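You operate a simulated robot arm through the tools that you are given. There is no shell and no other tool.

You are at the controls of a simulated robot arm. One attempt, no reset.

JOB
Try the ring gauge on the drum's stub, then fit the red spacer ring and set the counter to 1.
Fine: put the gauge back; the pallet stays at the stop.

It is judged by the outcome, as a careful person would: the job done as asked, and still so three seconds after it is handed in. It fails if anything else is knocked over, pushed out of place, dropped, spilled or broken.

ROBOT AND FRAMES
A 7-joint arm with a two-finger parallel gripper, fixed in place. Base frame: the origin is on the floor under the middle of its stand, x ahead of it, y to its left, z up; the work surface is at about z = 888. Readings come in mm, degrees, newtons and seconds.
It reaches about 1247 mm from its shoulder. Its first joint turns from -132.0 to 132.0 degrees. Payload 3.91 kg.
The TCP is the grasp point between the finger pads, 30 mm short of the fingertips. In the tool frame z runs along the fingers and y along their closing line. The gripper opens to 110 mm. The fingers are 20 mm wide and 10 mm thick; the gripper's body (48 by 112 mm) begins 55 mm behind the TCP.
Orientation is that of the tool frame in the base frame, as a unit quaternion [w, x, y, z]. With the fingers straight down and closing along the base's y, the tool's x points along the base's -x, its y along +y and its z along -z.

CONTROLS
- The arm moves only by the tool move_arm. Its argument "series" is a list of rows, each a list of 3 entries, a list of its own where there are three numbers: the shift along the tool's x, y, z in mm, then the turn, a rotation vector about the tool's x, y, z in degrees, then the finger opening in mm, from 0 to 110. In form: [[[tx, ty, tz], [wx, wy, wz], grip], ...]. A call has 1 to 20 rows; each row shifts and turns the commanded pose from where the row before left it, along the tool's axes as they then stand. A row lasts 0.2 s, in which the tool goes at most 50 mm and 8.6 degrees; a call with a longer step from one row to the next is refused whole, and so is a gripper value outside its range. Where a pose cannot be reached the arm comes as near as it can. A force on the tool above 40 N (or 10 N above the force at the start of the call, whichever is more), or a blocked arm, ends the call early, and 0.2 s more pass. Each finger travels about 108 mm/s and halts on what it meets, pressing with about 37 N; the grip force reading is that of the motor and also rises with nothing between the fingers. The clock runs only during rows and for 0.2 s after the last one: add rows that do not move to give the fingers time. The reply holds the time, the measured pose of the TCP, the force on the tool along the base axes, the opening and the grip force, in the units named above and with some noise, with the torque about the TCP (base axes, N m) and any sound that the robot's microphone picked up, and new pictures: "pictures" is both (left out), scene, wrist or none.
- Cameras (640 x 400 px; columns grow to the right, rows downward): "scene" is fixed at [406.6, -500.8, 1458]; the picture's right is [0.98, -0.20, 0.00], its down [-0.11, -0.53, -0.84] and it looks along [0.17, 0.83, -0.54] (base axes); focal length 331 px, centre (320, 200). "wrist" rides on the gripper at [72, 17, -103] in the tool frame; the picture's right is [-0.23, 0.97, 0.00], its down [-0.76, -0.18, -0.62] and it looks along [-0.61, -0.14, 0.78] (tool axes); focal length 222 px, centre (320, 200). There is no depth. A picture from a camera that has moved, and an enlarged one, comes with that camera's place and axes in the base frame and with its lens. The place of the scene camera against the robot may be out by one fixed shift of up to 12 mm in any direction.
- close_up(camera, box): a new picture of the part [left, top, right, bottom] of that camera's present view, enlarged. It takes no simulated time.
- sign_off(): hands the job in; it is judged then, once.

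Places have to be worked out from the pictures, the camera data and where the tool is seen. Open the gripper and draw the arm clear of the work before you hand the job in, unless the task says otherwise.

The tools are called after "Emit:" as name(argument=value, ...) on one line, values as JSON. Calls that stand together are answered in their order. move_arm: Moves the arm, as the interface text tells. Its arguments: {"type":"object","properties":{"series":{"type":"array","items":{"type":"array"}},"pictures":{"type":"string","enum":["both","scene","wrist","none"]}},"required":["series"]} The other tools are called the same way: close_up (camera, box) takes an enlarged picture of a part of a camera's view; sign_off () hands the job in.

At the start:

```text
clock: 0.0
tcp_pos: [566.6, 196.7, 1214.2]
tool_rot: [0.0, -0.001, 1.0, 0.0]
force: [-0.5, -0.2, -0.1]
ft_torque: [0.01, 0.0, 0.0]
finger_gap: 110.0
grasp_force: 0.0
```

scene: 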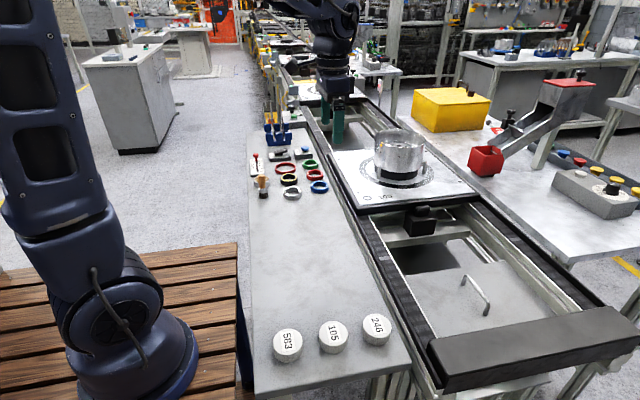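
wrist: 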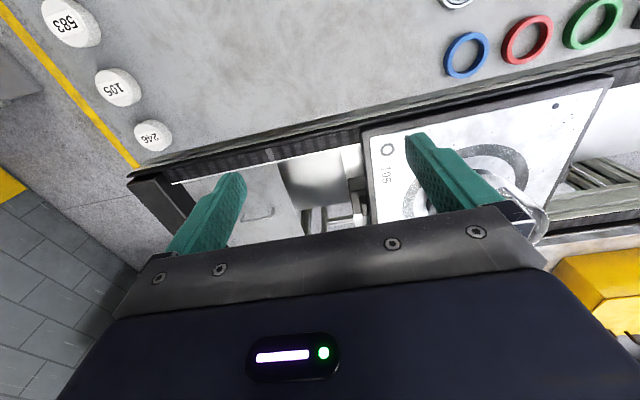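

I'll start by looking closely at the scene: the rings and tools on the left bench, the drum on the pallet, and the counter/box on the right.

Emit:
close_up(camera="scene", box=[240, 90, 350, 210])

Emit:
close_up(camera="scene", box=[330, 110, 480, 220])

Emit:
close_up(camera="scene", box=[460, 60, 640, 220])

Emit:
close_up(camera="scene", box=[240, 280, 420, 390])

Emit:
close_up(camera="wrist", box=[360, 0, 640, 240])

```text
3.33 times, centred on (295, 150) of scene
camera zoom: at [406.6, -500.8, 1458.0], right [0.98, -0.2, 0.0], down [-0.11, -0.53, -0.84], along [0.17, 0.83, -0.54], focal length 1102 px, centre (403, 367)
```

zoom: 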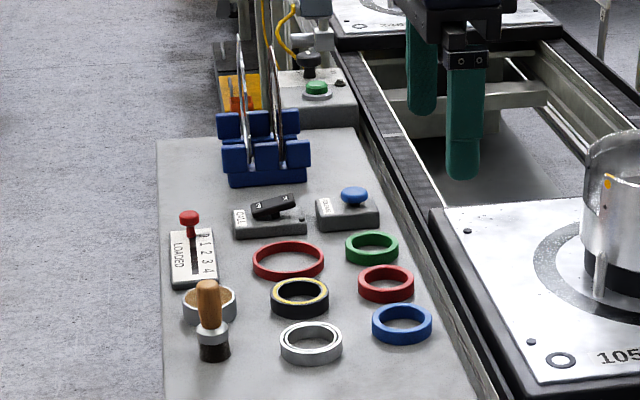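

```text
3.64 times, centred on (405, 165) of scene
camera zoom: at [406.6, -500.8, 1458.0], right [0.98, -0.2, 0.0], down [-0.11, -0.53, -0.84], along [0.17, 0.83, -0.54], focal length 1202 px, centre (11, 327)
```

zoom: 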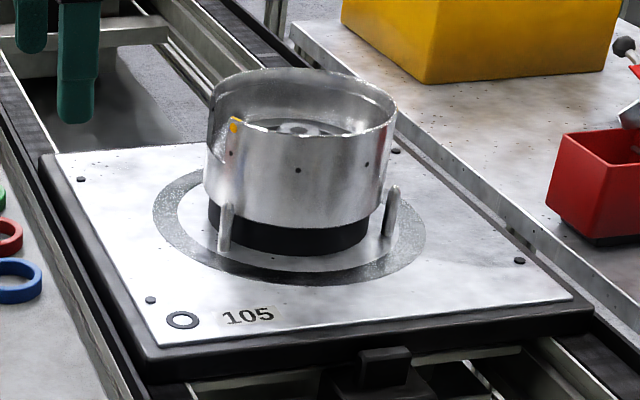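

```text
2.50 times, centred on (550, 140) of scene
camera zoom: at [406.6, -500.8, 1458.0], right [0.98, -0.2, 0.0], down [-0.11, -0.53, -0.84], along [0.17, 0.83, -0.54], focal length 826 px, centre (-255, 350)
```

zoom: 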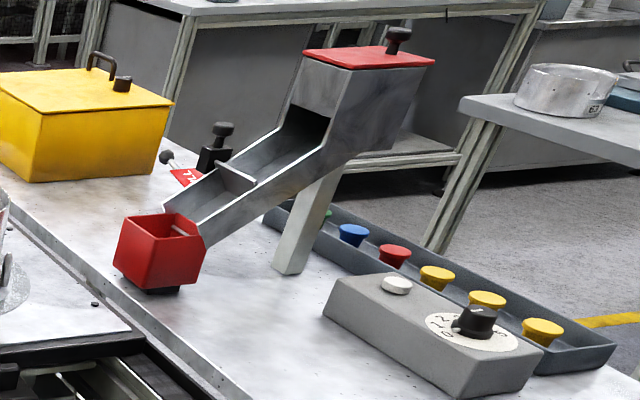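

```text
3.56 times, centred on (330, 335) of scene
camera zoom: at [406.6, -500.8, 1458.0], right [0.98, -0.2, 0.0], down [-0.11, -0.53, -0.84], along [0.17, 0.83, -0.54], focal length 1175 px, centre (284, -280)
```

zoom: 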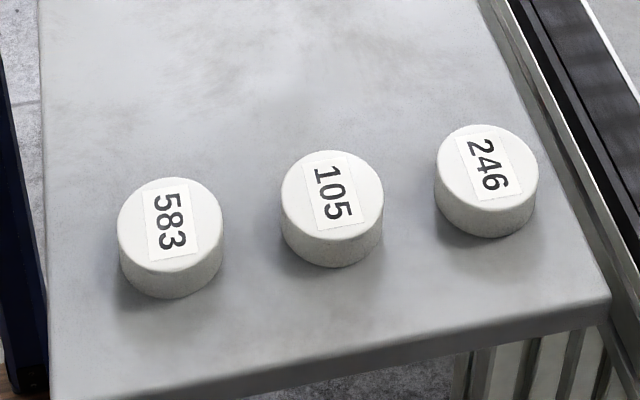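

```text
1.67 times, centred on (500, 120) of wrist
camera zoom: at [494.5, 213.7, 1317.4], right [0.23, 0.97, 0.0], down [0.76, -0.18, 0.62], along [0.61, -0.14, -0.78], focal length 370 px, centre (20, 333)
```

zoom: 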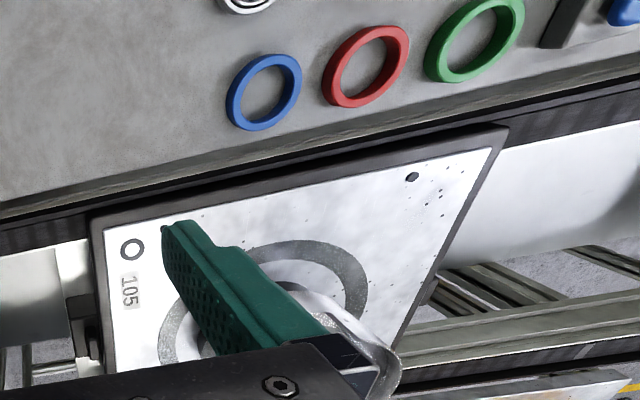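

The counter appears to be the "LOADED 0 1 2 3 4" slider; I need finer detail of the ring group, the drum and the labels, so I'll zoom more.

Emit:
close_up(camera="scene", box=[245, 140, 295, 175])

Emit:
close_up(camera="scene", box=[245, 165, 300, 205])

Emit:
close_up(camera="scene", box=[280, 140, 335, 205])

Emit:
close_up(camera="scene", box=[365, 120, 445, 190])

Emit:
close_up(camera="scene", box=[250, 70, 330, 150])

Emit:
close_up(camera="wrist", box=[400, 100, 600, 250])

```text
11.43 times, centred on (270, 158) of scene
camera zoom: at [406.6, -500.8, 1458.0], right [0.98, -0.2, 0.0], down [-0.11, -0.53, -0.84], along [0.17, 0.83, -0.54], focal length 3778 px, centre (891, 686)
```

zoom: 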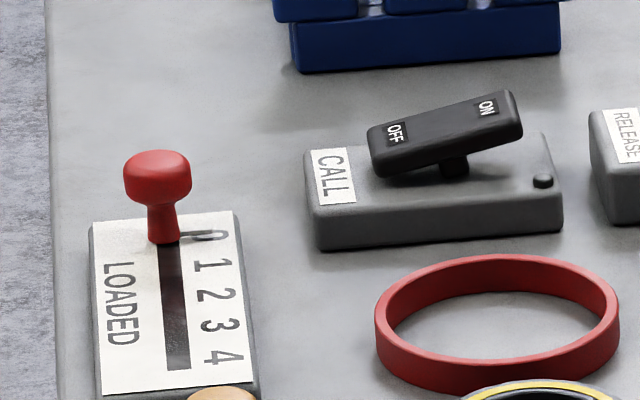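

```text
10.00 times, centred on (272, 185) of scene
camera zoom: at [406.6, -500.8, 1458.0], right [0.98, -0.2, 0.0], down [-0.11, -0.53, -0.84], along [0.17, 0.83, -0.54], focal length 3306 px, centre (795, 350)
```

zoom: 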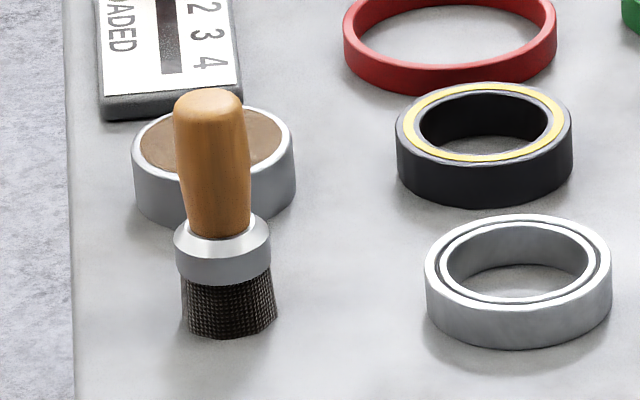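

```text
6.15 times, centred on (308, 172) of scene
camera zoom: at [406.6, -500.8, 1458.0], right [0.98, -0.2, 0.0], down [-0.11, -0.53, -0.84], along [0.17, 0.83, -0.54], focal length 2034 px, centre (397, 369)
```

zoom: 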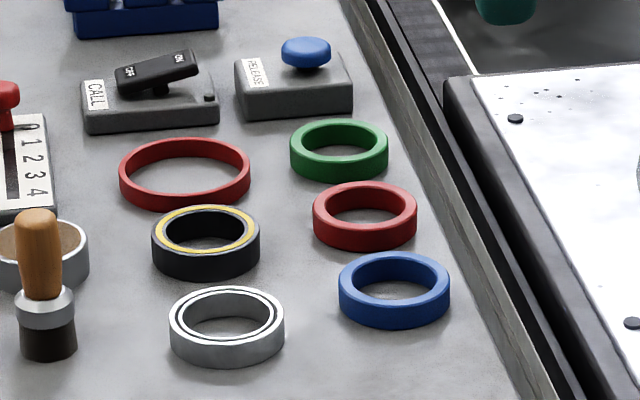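

```text
5.71 times, centred on (405, 155) of scene
camera zoom: at [406.6, -500.8, 1458.0], right [0.98, -0.2, 0.0], down [-0.11, -0.53, -0.84], along [0.17, 0.83, -0.54], focal length 1889 px, centre (-166, 457)
```

zoom: 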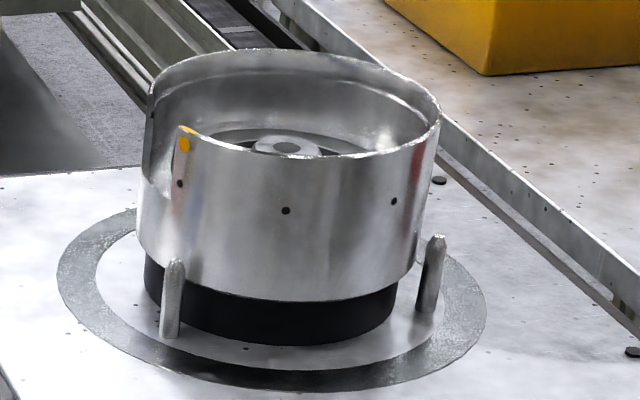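

```text
5.00 times, centred on (290, 110) of scene
camera zoom: at [406.6, -500.8, 1458.0], right [0.98, -0.2, 0.0], down [-0.11, -0.53, -0.84], along [0.17, 0.83, -0.54], focal length 1653 px, centre (470, 650)
```

zoom: 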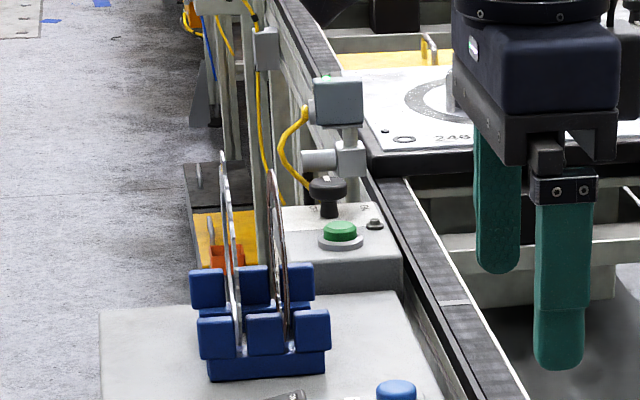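

```text
2.67 times, centred on (500, 175) of wrist
camera zoom: at [494.5, 213.7, 1317.4], right [0.23, 0.97, 0.0], down [0.76, -0.18, 0.62], along [0.61, -0.14, -0.78], focal length 592 px, centre (-160, 267)
```

zoom: 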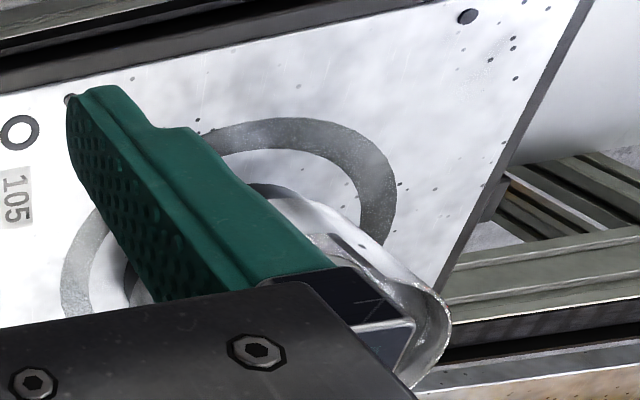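

The bench holds a green, a small red and a blue ring of equal size, plus a large thin red ring, a black/yellow ring and a metal ring. I'll bring the wrist camera over the ring area, staying high, to identify the ring gauge and get better positions.

Emit:
move_arm(series=[[[18.7, 40.3, 6.4], [0, 0, 0], 110], [[18.7, 40.3, 6.4], [0, 0, 0], 110], [[18.7, 40.3, 6.4], [0, 0, 0], 110], [[18.7, 40.3, 6.4], [0, 0, 0], 110], [[18.7, 40.3, 6.4], [0, 0, 0], 110], [[18.7, 40.3, 6.4], [0, 0, 0], 110], [[18.7, 40.3, 6.4], [0, 0, 0], 110], [[18.7, 40.3, 6.4], [0, 0, 0], 110], [[18.7, 40.3, 6.4], [0, 0, 0], 110], [[18.7, 40.3, 6.4], [0, 0, 0], 110]])

```text
clock: 2.2
tcp_pos: [379.2, 599.2, 1149.4]
tool_rot: [0.001, 0.002, 1.0, 0.0]
force: [0.6, -0.9, 0.5]
ft_torque: [0.05, 0.0, -0.01]
finger_gap: 110.1
grasp_force: 0.0
camera wrist: at [307.3, 615.9, 1253.8], right [0.23, 0.97, 0.0], down [0.76, -0.18, 0.62], along [0.61, -0.14, -0.78], focal length 222 px, centre (320, 200)
```

scene: 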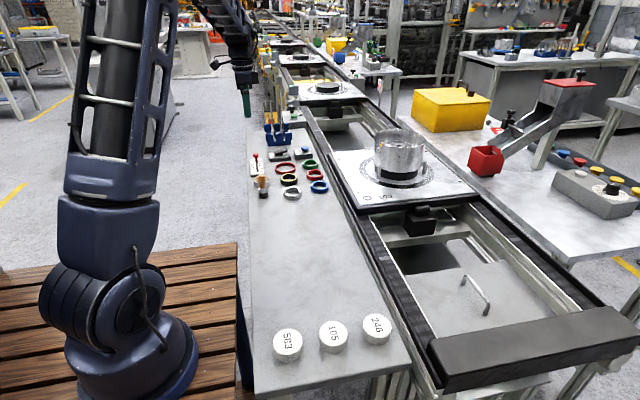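
wrist: 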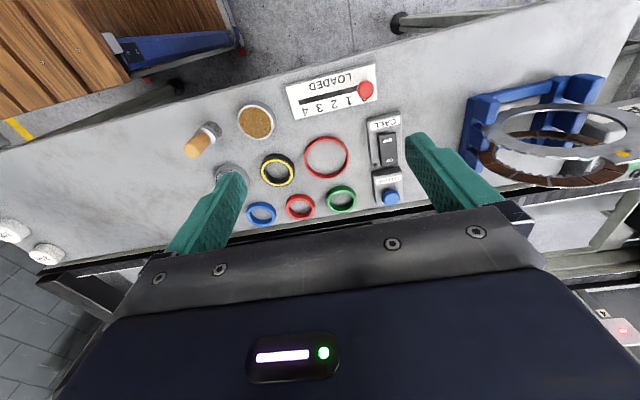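

Good overhead view. I'll enlarge the ring cluster and the rack.

Emit:
close_up(camera="wrist", box=[170, 60, 420, 230])

Emit:
close_up(camera="wrist", box=[440, 50, 640, 210])

Emit:
close_up(camera="wrist", box=[240, 140, 310, 190])

Emit:
close_up(camera="wrist", box=[205, 150, 265, 190])

Emit:
close_up(camera="scene", box=[240, 80, 320, 150])

```text
2.35 times, centred on (295, 145) of wrist
camera zoom: at [307.3, 615.9, 1253.8], right [0.23, 0.97, 0.0], down [0.76, -0.18, 0.62], along [0.61, -0.14, -0.78], focal length 523 px, centre (379, 329)
```

zoom: 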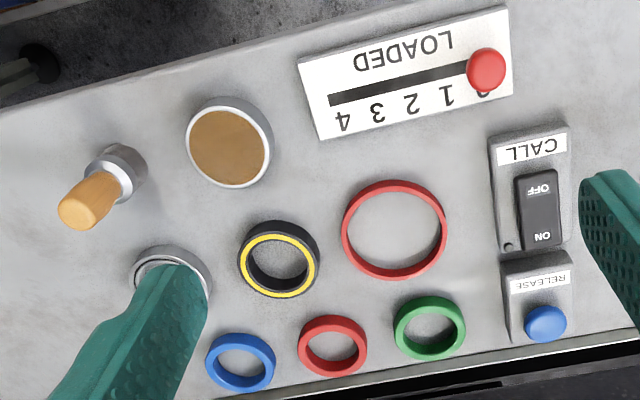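

```text
2.50 times, centred on (540, 130) of wrist
camera zoom: at [307.3, 615.9, 1253.8], right [0.23, 0.97, 0.0], down [0.76, -0.18, 0.62], along [0.61, -0.14, -0.78], focal length 555 px, centre (-230, 375)
```

zoom: 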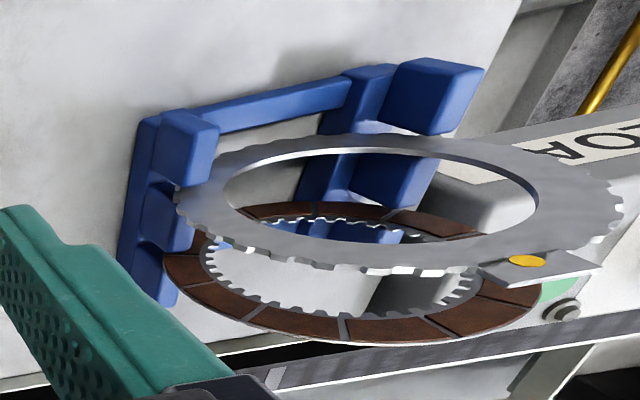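

```text
8.00 times, centred on (275, 165) of wrist
camera zoom: at [307.3, 615.9, 1253.8], right [0.23, 0.97, 0.0], down [0.76, -0.18, 0.62], along [0.61, -0.14, -0.78], focal length 1777 px, centre (680, 480)
```

zoom: 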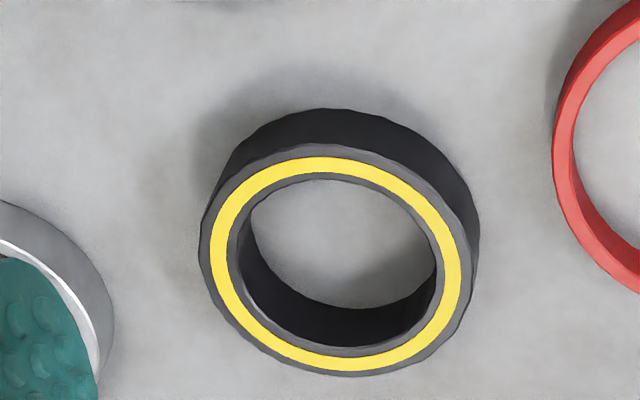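

```text
10.00 times, centred on (235, 170) of wrist
camera zoom: at [307.3, 615.9, 1253.8], right [0.23, 0.97, 0.0], down [0.76, -0.18, 0.62], along [0.61, -0.14, -0.78], focal length 2221 px, centre (1170, 500)
```

zoom: 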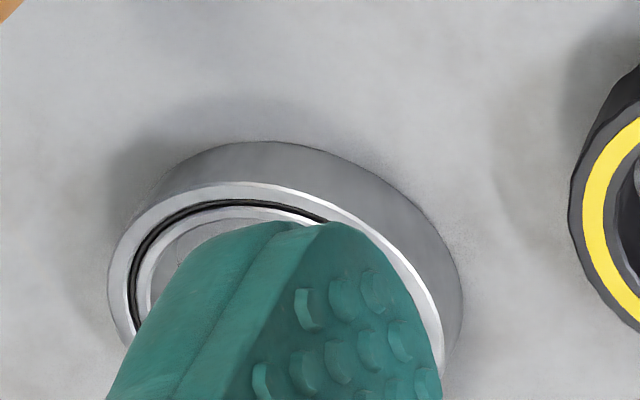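

```text
5.71 times, centred on (280, 115) of scene
camera zoom: at [406.6, -500.8, 1458.0], right [0.98, -0.2, 0.0], down [-0.11, -0.53, -0.84], along [0.17, 0.83, -0.54], focal length 1889 px, centre (549, 686)
```

zoom: 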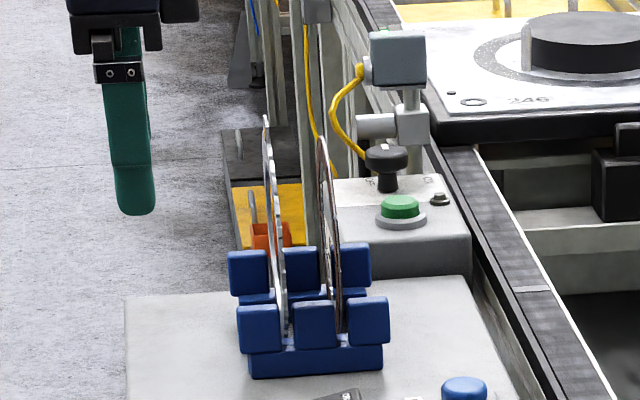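

The rack holds clutch plates (drum is a clutch drum), the black ring with the yellow band looks like the gauge and the metal one with two races like a bearing. Next I move above the drum to look at the stub inside it.

Emit:
move_arm(series=[[[-42.3, -2.7, -5.6], [0, 0, 0], 110], [[-42.3, -2.7, -5.6], [0, 0, 0], 110], [[-42.3, -2.7, -5.6], [0, 0, 0], 110], [[-42.3, -2.7, -5.6], [0, 0, 0], 110], [[-42.3, -2.7, -5.6], [0, 0, 0], 110], [[-42.3, -2.7, -5.6], [0, 0, 0], 110], [[-42.3, -2.7, -5.6], [0, 0, 0], 110], [[-42.3, -2.7, -5.6], [0, 0, 0], 110]])

```text
clock: 4.0
tcp_pos: [717.0, 579.3, 1195.5]
tool_rot: [0.0, 0.0, 1.0, 0.0]
force: [-1.3, -1.1, 0.9]
ft_torque: [-0.04, -0.06, -0.02]
finger_gap: 110.0
grasp_force: 0.1
camera wrist: at [645.5, 595.9, 1300.4], right [0.23, 0.97, 0.0], down [0.76, -0.18, 0.62], along [0.61, -0.14, -0.78], focal length 222 px, centre (320, 200)
```

scene: 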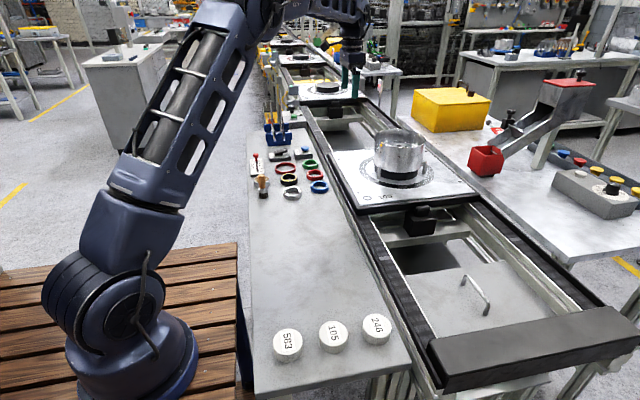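
wrist: 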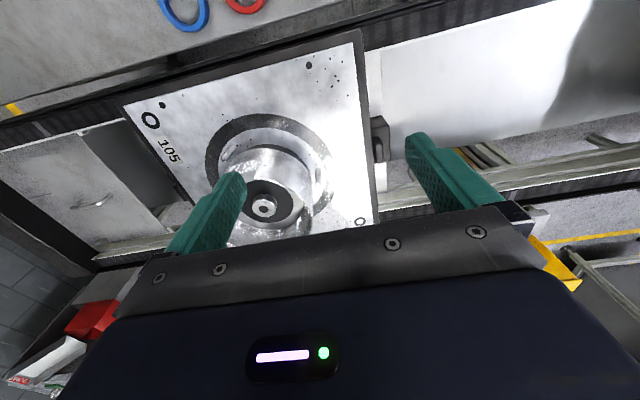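

Emit:
close_up(camera="wrist", box=[190, 100, 350, 250])

Emit:
close_up(camera="wrist", box=[230, 170, 310, 230])

```text
2.67 times, centred on (270, 175) of wrist
camera zoom: at [645.5, 595.9, 1300.4], right [0.23, 0.97, 0.0], down [0.76, -0.18, 0.62], along [0.61, -0.14, -0.78], focal length 592 px, centre (453, 267)
```

zoom: 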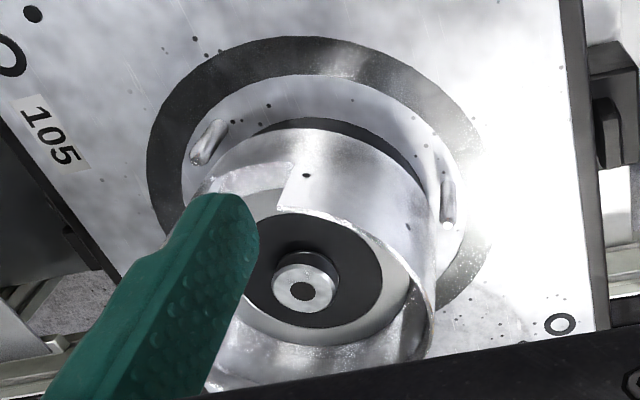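

```text
6.67 times, centred on (270, 200) of wrist
camera zoom: at [645.5, 595.9, 1300.4], right [0.23, 0.97, 0.0], down [0.76, -0.18, 0.62], along [0.61, -0.14, -0.78], focal length 1481 px, centre (653, 200)
```

zoom: 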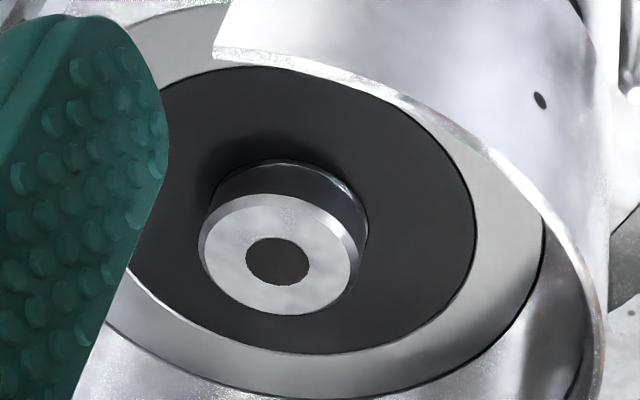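

The stub stands inside the open-topped drum, roughly at (868, 446) with its top near z≈1013. The black/yellow gauge is near (501, 490) on the bench; I'll go hover over it and turn the gripper 45° so the fingers fall in the wide gaps between neighbouring rings.

Emit:
move_arm(series=[[[30.9, -12.7, 26.4], [0, 0, 0], 110], [[30.9, -12.7, 26.4], [0, 0, 0], 110], [[30.9, -12.7, 26.4], [0, 0, 0], 110], [[30.9, -12.7, 26.4], [0, 0, 0], 110], [[30.9, -12.7, 26.4], [0, 0, 0], 110], [[30.9, -12.7, 26.4], [0, 0, 0], 110], [[30.9, -12.7, 26.4], [0, 0, 0], 110], [[0, 0, 0], [0, 0, 7.5], 110], [[0, 0, 0], [0, 0, 7.5], 110], [[0, 0, 0], [0, 0, 7.5], 110], [[0, 0, 0], [0, 0, 7.5], 110], [[0, 0, 0], [0, 0, 7.5], 110], [[0, 0, 0], [0, 0, 7.5], 110], [[0, 0, 0], [0, 0, 0], 110]])

```text
clock: 7.0
tcp_pos: [501.8, 490.1, 1009.1]
tool_rot: [0.0, 0.384, 0.923, 0.0]
force: [0.1, 0.2, 0.5]
ft_torque: [-0.01, 0.01, 0.01]
finger_gap: 110.0
grasp_force: 0.0
camera wrist: at [462.8, 552.7, 1113.4], right [0.85, 0.53, 0.0], down [0.41, -0.66, 0.62], along [0.33, -0.53, -0.78], focal length 222 px, centre (320, 200)
```

scene: 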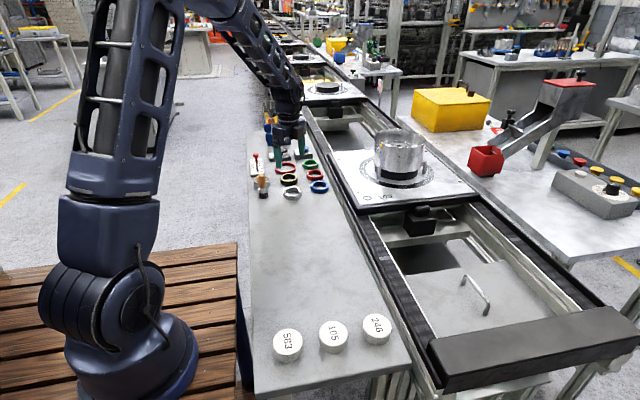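
wrist: 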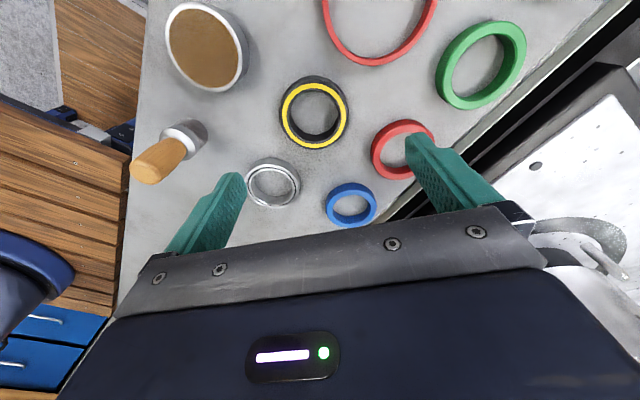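

Emit:
close_up(camera="wrist", box=[230, 60, 390, 240])

Emit:
close_up(camera="wrist", box=[270, 65, 360, 160])

Emit:
close_up(camera="wrist", box=[235, 150, 310, 215])

Emit:
close_up(camera="wrist", box=[310, 0, 540, 220])

```text
2.22 times, centred on (310, 150) of wrist
camera zoom: at [462.8, 552.7, 1113.4], right [0.85, 0.53, 0.0], down [0.41, -0.66, 0.62], along [0.33, -0.53, -0.78], focal length 494 px, centre (342, 311)
```

zoom: 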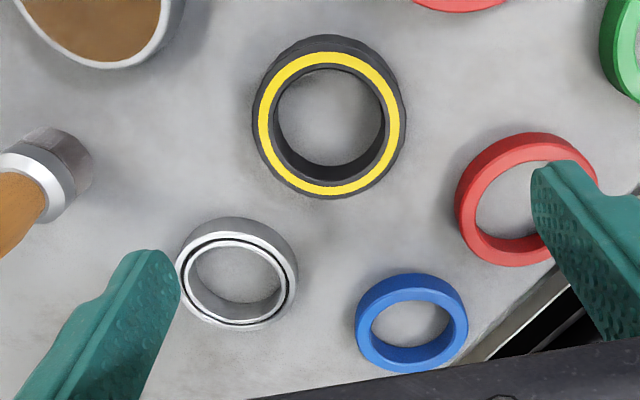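

```text
4.21 times, centred on (315, 112) of wrist
camera zoom: at [462.8, 552.7, 1113.4], right [0.85, 0.53, 0.0], down [0.41, -0.66, 0.62], along [0.33, -0.53, -0.78], focal length 935 px, centre (341, 568)
```

zoom: 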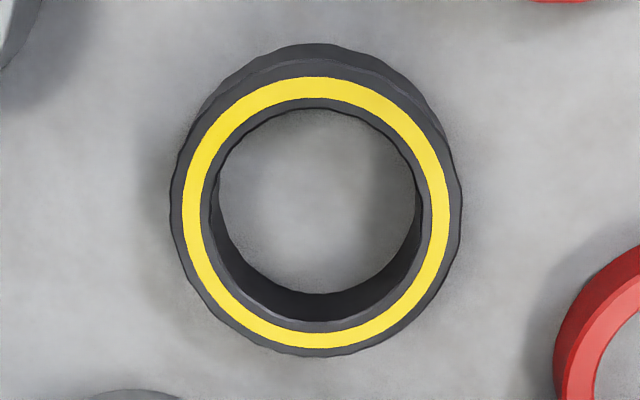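

```text
6.15 times, centred on (272, 182) of wrist
camera zoom: at [462.8, 552.7, 1113.4], right [0.85, 0.53, 0.0], down [0.41, -0.66, 0.62], along [0.33, -0.53, -0.78], focal length 1367 px, centre (612, 308)
```

zoom: 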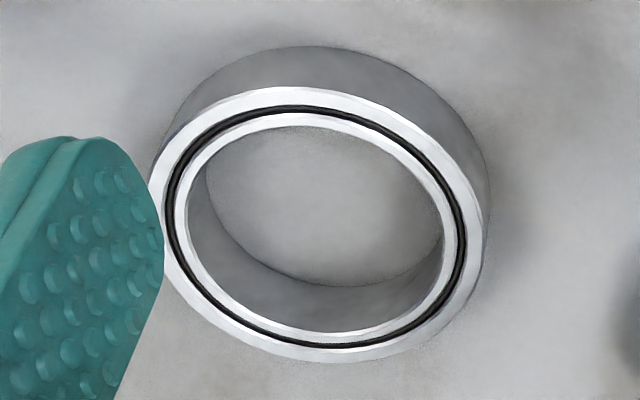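

```text
1.82 times, centred on (425, 110) of wrist
camera zoom: at [462.8, 552.7, 1113.4], right [0.85, 0.53, 0.0], down [0.41, -0.66, 0.62], along [0.33, -0.53, -0.78], focal length 404 px, centre (129, 364)
```

zoom: 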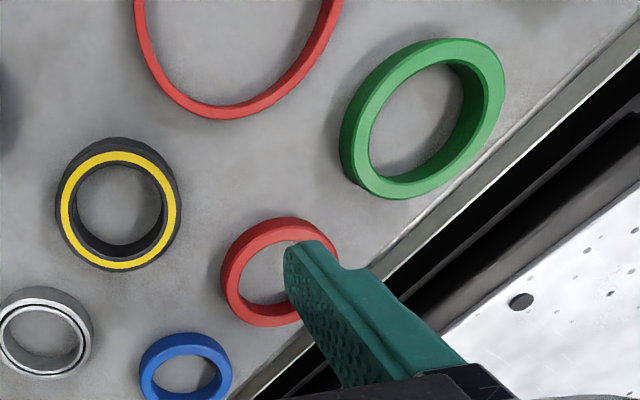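

The camera model matches where the fingers appear. The gauge centre sits about 8 mm along tool x and −4 mm along tool y from the TCP; I'll correct and drop 50 mm for a closer check.

Emit:
move_arm(series=[[[8.1, -3.7, 0], [0, 0, 0], 110], [[0, 0, 25], [0, 0, 0], 110], [[0, 0, 25], [0, 0, 0], 110], [[0, 0, 0], [0, 0, 0], 110]], pictures="wrist")

Emit:
close_up(camera="wrist", box=[240, 70, 400, 220])

```text
clock: 8.0
tcp_pos: [493.8, 492.0, 959.1]
tool_rot: [0.0, 0.383, 0.924, 0.0]
force: [-0.6, 1.0, -0.3]
ft_torque: [-0.02, 0.05, 0.0]
finger_gap: 109.9
grasp_force: 0.1
camera wrist: at [455.2, 555.6, 1063.4], right [0.85, 0.53, 0.0], down [0.41, -0.66, 0.62], along [0.33, -0.53, -0.78], focal length 222 px, centre (320, 200)
```

wrist: 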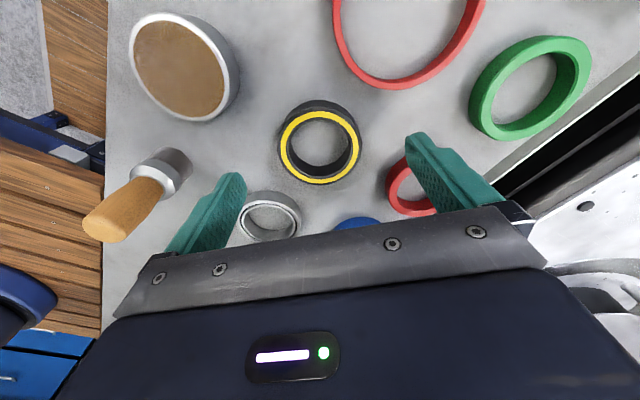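

```text
2.67 times, centred on (320, 145) of wrist
camera zoom: at [455.2, 555.6, 1063.4], right [0.85, 0.53, 0.0], down [0.41, -0.66, 0.62], along [0.33, -0.53, -0.78], focal length 592 px, centre (320, 347)
```

zoom: 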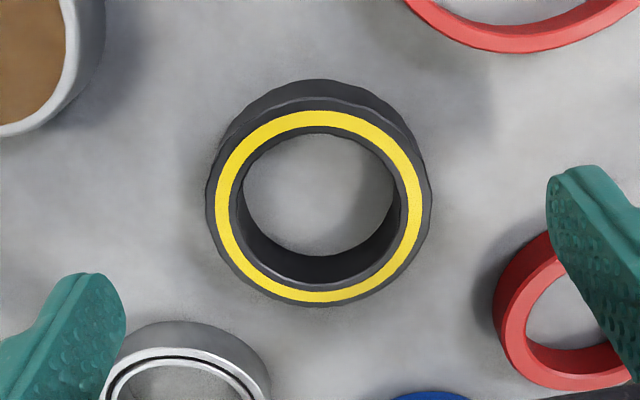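

The gauge is now centred under the TCP to about 1 mm. I'll descend so the fingertips are ~5 mm above the bench and narrow the fingers to 72 mm for a centring check before gripping.

Emit:
move_arm(series=[[[0, 0, 18], [0, 0, 0], 110], [[0, 0, 18], [0, 0, 0], 110], [[0, 0, 0], [0, 0, 0], 90], [[0, 0, 0], [0, 0, 0], 72], [[0, 0, 0], [0, 0, 0], 72]], pictures="both")

Emit:
close_up(camera="wrist", box=[240, 100, 400, 250])

Emit:
close_up(camera="scene", box=[250, 130, 330, 210])

```text
clock: 8.6
tcp_pos: [495.9, 491.7, 930.2]
tool_rot: [0.0, 0.383, 0.924, 0.002]
force: [-3.3, -1.8, 13.2]
ft_torque: [-0.65, 0.49, -0.14]
finger_gap: 92.0
grasp_force: 1.6
stopped in row 3: the force on the tool passed its limit at 61 N (the readings are from after the stop); the commanded pose is now the measured one
camera wrist: at [455.7, 556.0, 1034.8], right [0.85, 0.53, 0.0], down [0.41, -0.67, 0.62], along [0.33, -0.53, -0.78], focal length 222 px, centre (320, 200)
```

scene: 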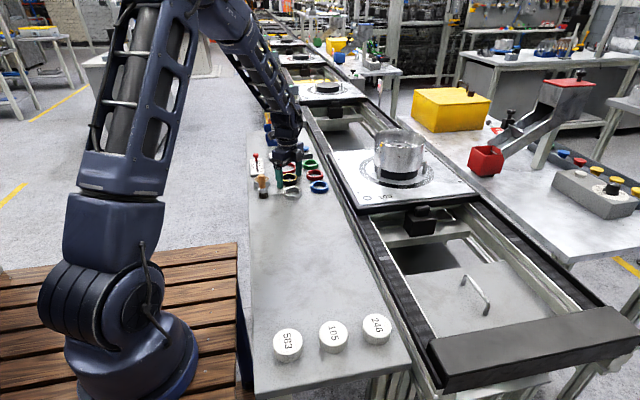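
wrist: 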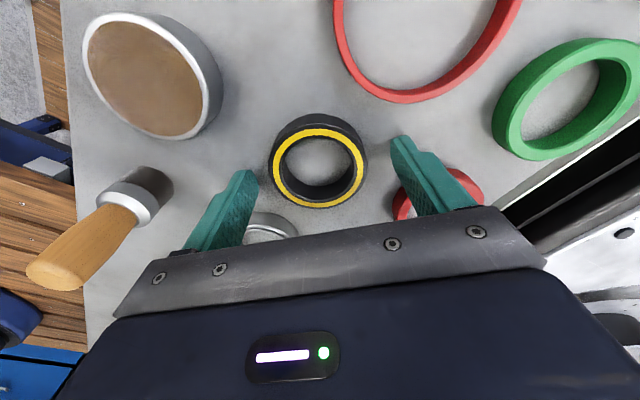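

```text
2.67 times, centred on (320, 175) of wrist
camera zoom: at [455.7, 556.0, 1034.8], right [0.85, 0.53, 0.0], down [0.41, -0.67, 0.62], along [0.33, -0.53, -0.78], focal length 592 px, centre (320, 267)
```

zoom: 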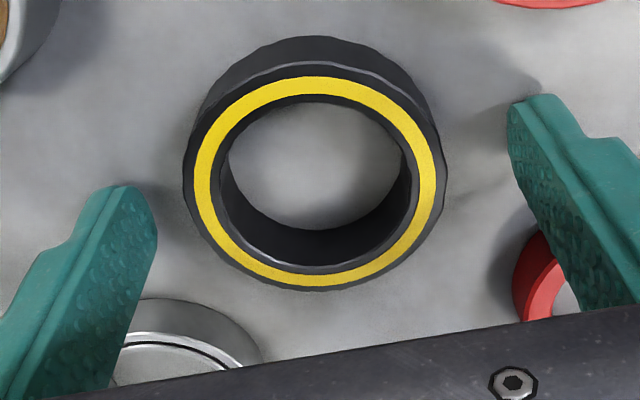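

```text
5.00 times, centred on (290, 170) of scene
camera zoom: at [406.6, -500.8, 1458.0], right [0.98, -0.2, 0.0], down [-0.11, -0.53, -0.84], along [0.17, 0.83, -0.54], focal length 1653 px, centre (470, 350)
```

zoom: 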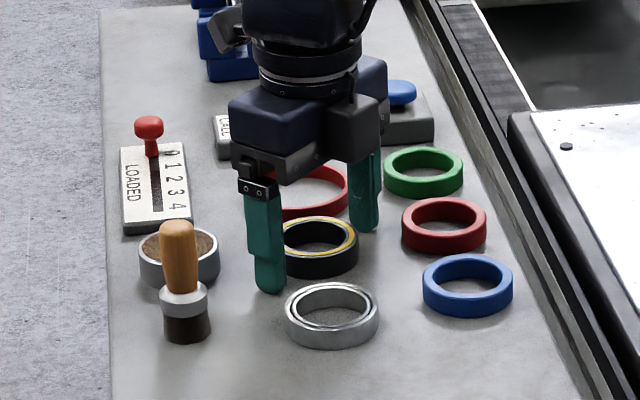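

The fingertips touched the bench at TCP z≈930, so the surface here is about 899–900, higher than assumed; nothing looks disturbed. I'll lift 6 mm, re-centre about 3 mm along tool x, and look again.

Emit:
move_arm(series=[[[0, 0, -6], [0, 0, 0], 92], [[3.0, -0.4, 0], [0, 0, 0], 92], [[0, 0, 0], [0, 0, 0], 76], [[0, 0, 0], [0, 0, 0], 76]], pictures="wrist")

Emit:
close_up(camera="wrist", box=[240, 100, 400, 250])

```text
clock: 9.6
tcp_pos: [492.0, 494.3, 934.0]
tool_rot: [-0.001, 0.383, 0.924, 0.002]
force: [0.2, -0.4, 0.3]
ft_torque: [0.01, -0.06, 0.04]
finger_gap: 75.9
grasp_force: 0.1
camera wrist: at [453.3, 558.0, 1039.7], right [0.85, 0.53, 0.0], down [0.41, -0.67, 0.62], along [0.33, -0.53, -0.78], focal length 222 px, centre (320, 200)
```

wrist: 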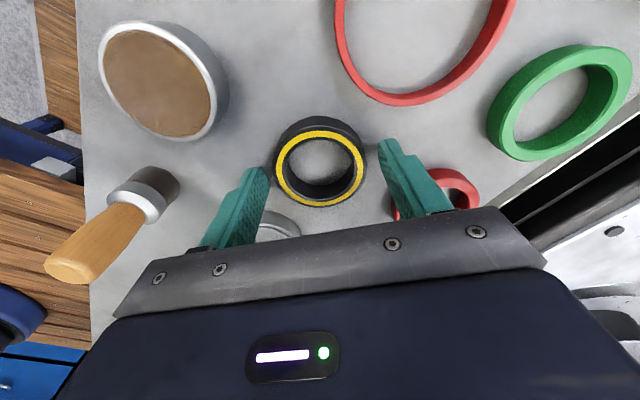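

```text
2.67 times, centred on (320, 175) of wrist
camera zoom: at [453.3, 558.0, 1039.7], right [0.85, 0.53, 0.0], down [0.41, -0.67, 0.62], along [0.33, -0.53, -0.78], focal length 592 px, centre (320, 267)
```

zoom: 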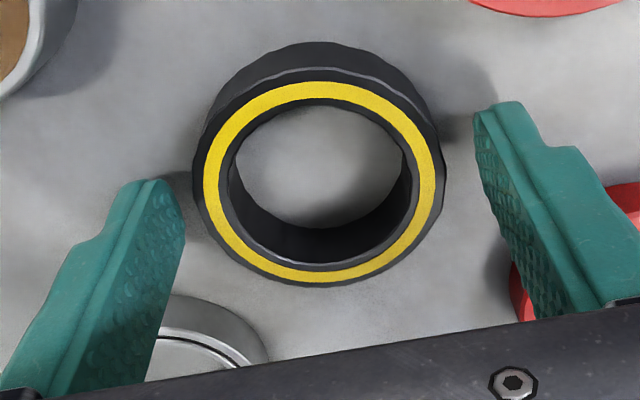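

The gauge is centred between the fingers to within about a millimetre (outside diameter ≈60 mm). Closing to grip it.

Emit:
move_arm(series=[[[0, 0, 0], [0, 0, 0], 66], [[0, 0, 0], [0, 0, 0], 56], [[0, 0, 0], [0, 0, 0], 52], [[0, 0, 0], [0, 0, 0], 52]], pictures="wrist")

Emit:
close_up(camera="wrist", box=[240, 100, 400, 250])

```text
clock: 10.6
tcp_pos: [492.4, 494.9, 935.6]
tool_rot: [0.0, 0.383, 0.924, 0.001]
force: [-1.1, -0.1, -1.3]
ft_torque: [-0.02, 0.02, 0.0]
finger_gap: 59.2
grasp_force: 37.0
camera wrist: at [453.4, 558.0, 1039.7], right [0.85, 0.53, 0.0], down [0.41, -0.67, 0.62], along [0.33, -0.53, -0.78], focal length 222 px, centre (320, 200)
```

wrist: 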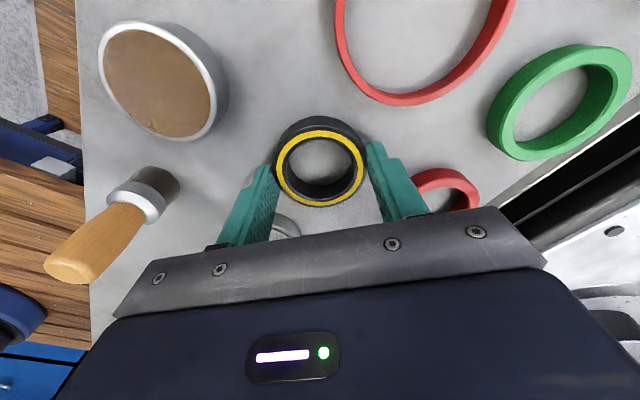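

```text
2.67 times, centred on (320, 175) of wrist
camera zoom: at [453.4, 558.0, 1039.7], right [0.85, 0.53, 0.0], down [0.41, -0.67, 0.62], along [0.33, -0.53, -0.78], focal length 592 px, centre (320, 267)
```

zoom: 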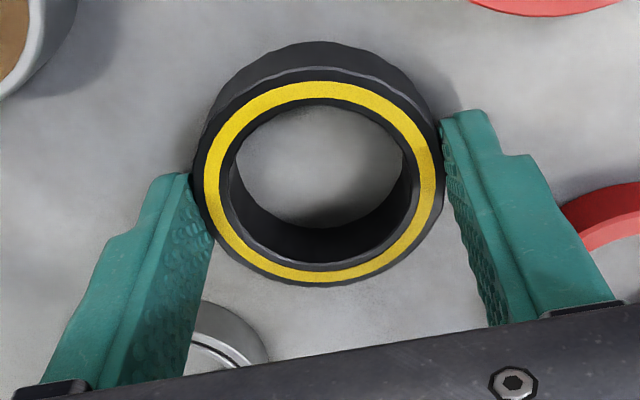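

Grip holds at 59.2 mm with 37 N. I note the return pose (TCP ≈ (492.5, 494.5), z ≈ 935) and lift straight up 180 mm.

Emit:
move_arm(series=[[[0, 0, -10], [0, 0, 0], 52], [[0, 0, -30], [0, 0, 0], 52], [[0, 0, -35], [0, 0, 0], 52], [[0, 0, -35], [0, 0, 0], 52], [[0, 0, -35], [0, 0, 0], 52], [[0, 0, -35], [0, 0, 0], 52], [[0, 0, 0], [0, 0, 0], 52]])

Emit:
close_up(camera="wrist", box=[220, 60, 420, 240])

Emit:
close_up(camera="scene", box=[240, 80, 340, 210])

```text
clock: 12.2
tcp_pos: [490.3, 494.2, 1115.2]
tool_rot: [-0.001, 0.383, 0.924, 0.002]
force: [1.2, 0.2, -1.7]
ft_torque: [-0.05, 0.02, -0.01]
finger_gap: 59.2
grasp_force: 36.9
camera wrist: at [452.3, 557.5, 1219.9], right [0.85, 0.53, 0.0], down [0.41, -0.67, 0.62], along [0.33, -0.53, -0.78], focal length 222 px, centre (320, 200)
```

scene: 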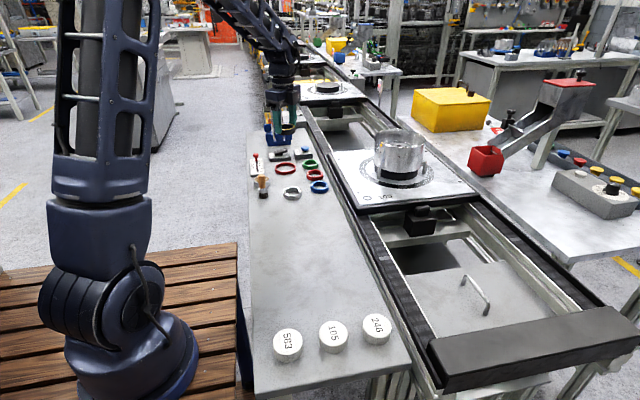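
wrist: 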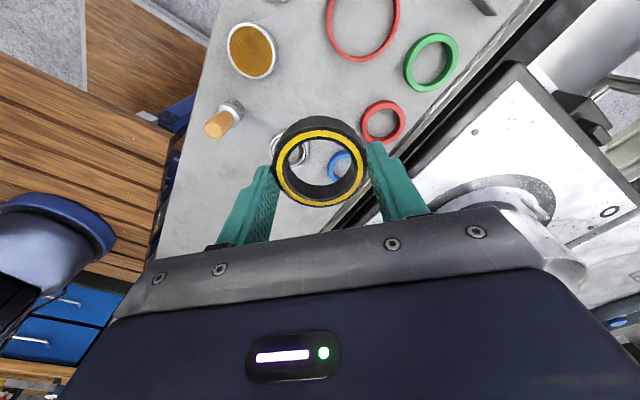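

```text
2.22 times, centred on (320, 150) of wrist
camera zoom: at [452.3, 557.5, 1219.9], right [0.85, 0.53, 0.0], down [0.41, -0.67, 0.62], along [0.33, -0.53, -0.78], focal length 494 px, centre (320, 311)
```

zoom: 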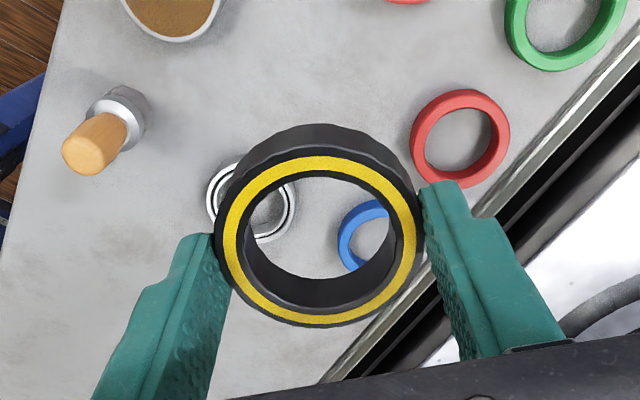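

```text
3.08 times, centred on (290, 145) of scene
camera zoom: at [406.6, -500.8, 1458.0], right [0.98, -0.2, 0.0], down [-0.11, -0.53, -0.84], along [0.17, 0.83, -0.54], focal length 1017 px, centre (412, 369)
```

zoom: 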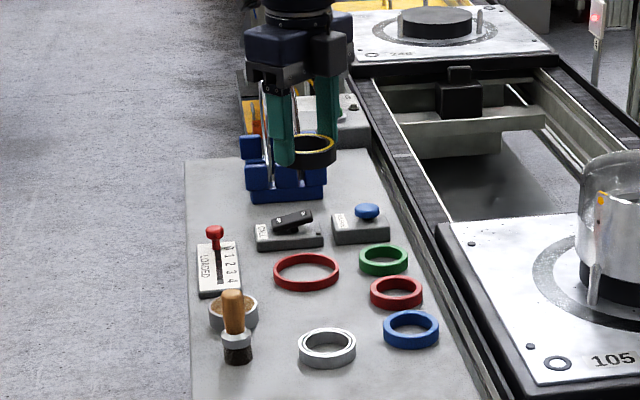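

Gauge held securely. I'll carry it at this height to beside the drum so the camera looks down nearly vertically on the stub.

Emit:
move_arm(series=[[[-34.8, 22.2, 0], [0, 0, 0], 52], [[-34.8, 22.2, 0], [0, 0, 0], 52], [[-34.8, 22.2, 0], [0, 0, 0], 52], [[-34.8, 22.2, 0], [0, 0, 0], 52], [[-34.8, 22.2, 0], [0, 0, 0], 52], [[-34.8, 22.2, 0], [0, 0, 0], 52], [[-34.8, 22.2, 0], [0, 0, 0], 52], [[-34.8, 22.2, 0], [0, 0, 0], 52], [[-34.8, 22.2, 0], [0, 0, 0], 52], [[-34.8, 22.2, 0], [0, 0, 0], 52], [[0, 0, 0], [0, 0, 0], 52]])

Emit:
close_up(camera="wrist", box=[200, 0, 440, 200])

Emit:
close_up(camera="wrist", box=[260, 20, 380, 130])

```text
clock: 14.6
tcp_pos: [896.9, 404.4, 1114.8]
tool_rot: [0.0, 0.383, 0.924, 0.0]
force: [-0.7, -0.2, -2.8]
ft_torque: [0.01, -0.01, 0.03]
finger_gap: 59.2
grasp_force: 37.2
camera wrist: at [857.2, 467.5, 1219.1], right [0.85, 0.53, 0.0], down [0.41, -0.67, 0.62], along [0.33, -0.53, -0.78], focal length 222 px, centre (320, 200)
```

scene: 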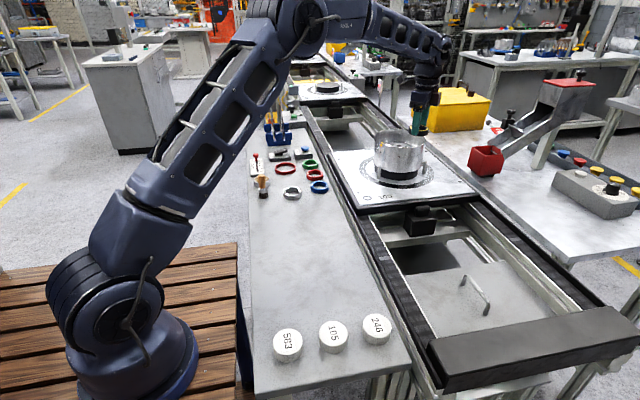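
wrist: 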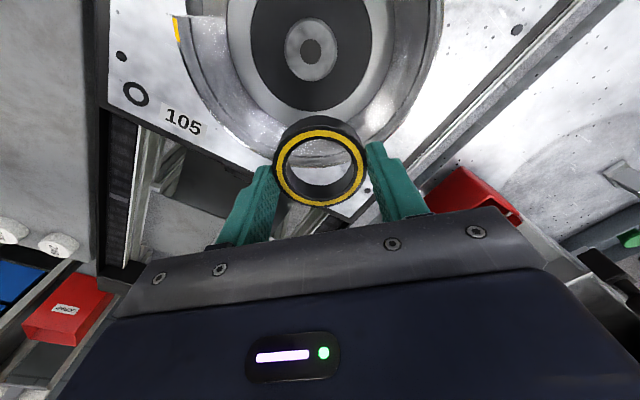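

```text
2.00 times, centred on (320, 100) of wrist
camera zoom: at [857.2, 467.5, 1219.1], right [0.85, 0.53, 0.0], down [0.41, -0.67, 0.62], along [0.33, -0.53, -0.78], focal length 444 px, centre (320, 400)
```

zoom: 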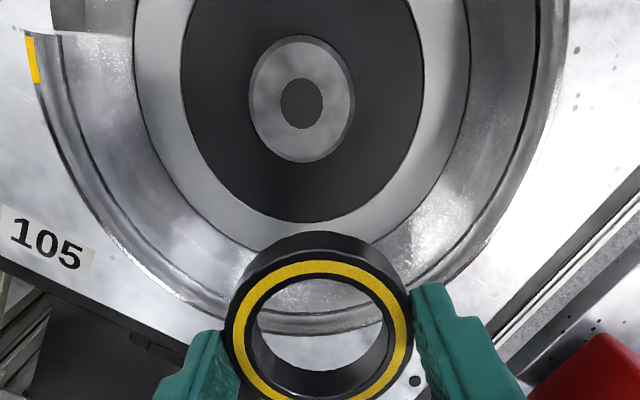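

```text
3.64 times, centred on (320, 75) of wrist
camera zoom: at [857.2, 467.5, 1219.1], right [0.85, 0.53, 0.0], down [0.41, -0.67, 0.62], along [0.33, -0.53, -0.78], focal length 808 px, centre (320, 654)
```

zoom: 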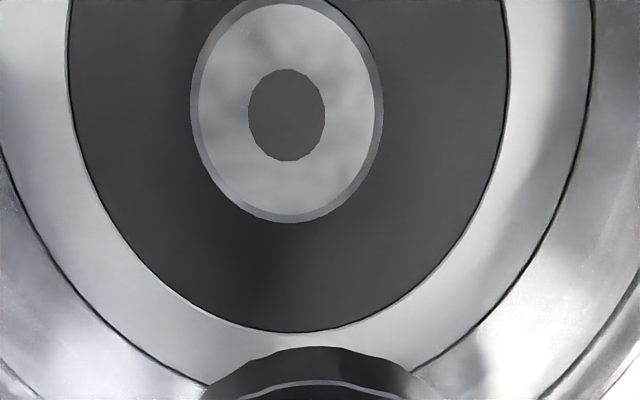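

The stub top triangulates to about (860.3, 449), z≈1023, diameter ≈39–40 mm, versus a gauge bore of ≈44 mm. I move the gauge over it and lower to about 15 mm above the stub to check alignment through the bore.

Emit:
move_arm(series=[[[28.5, 2.9, 0], [0, 0, 0], 52], [[28.6, 2.9, 0], [0, 0, 0], 52], [[0, 0, 0], [0, 0, 0], 52], [[0, 0, 20], [0, 0, 0], 52], [[0, 0, 18], [0, 0, 0], 52], [[0, 0, 0], [0, 0, 0], 52]])

Emit:
close_up(camera="wrist", box=[240, 90, 400, 230])

Emit:
close_up(camera="scene", box=[360, 80, 450, 190])

```text
clock: 16.0
tcp_pos: [858.8, 450.0, 1076.8]
tool_rot: [0.0, 0.383, 0.924, 0.002]
force: [0.7, -0.6, -2.1]
ft_torque: [-0.01, -0.03, 0.02]
finger_gap: 59.3
grasp_force: 36.8
camera wrist: at [820.5, 512.2, 1181.9], right [0.85, 0.53, 0.0], down [0.41, -0.67, 0.62], along [0.33, -0.53, -0.78], focal length 222 px, centre (320, 200)
```

scene: 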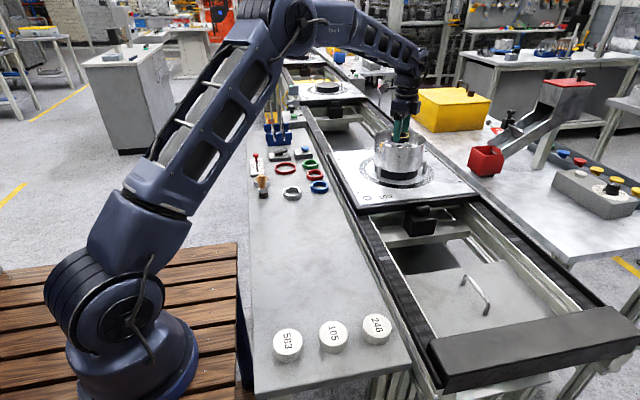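
wrist: 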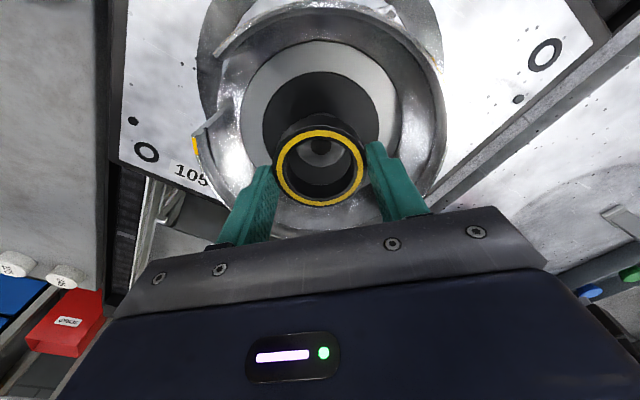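

```text
2.86 times, centred on (320, 160) of wrist
camera zoom: at [820.5, 512.2, 1181.9], right [0.85, 0.53, 0.0], down [0.41, -0.67, 0.62], along [0.33, -0.53, -0.78], focal length 635 px, centre (320, 314)
```

zoom: 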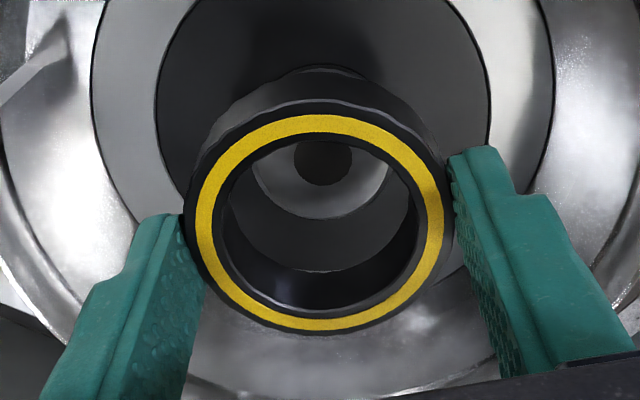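

```text
3.64 times, centred on (405, 135) of scene
camera zoom: at [406.6, -500.8, 1458.0], right [0.98, -0.2, 0.0], down [-0.11, -0.53, -0.84], along [0.17, 0.83, -0.54], focal length 1202 px, centre (11, 436)
```

zoom: 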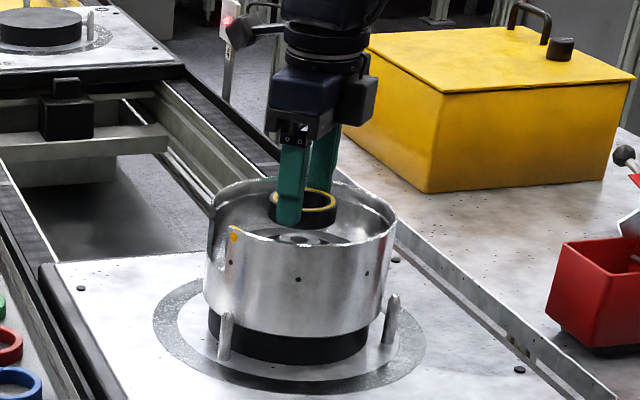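

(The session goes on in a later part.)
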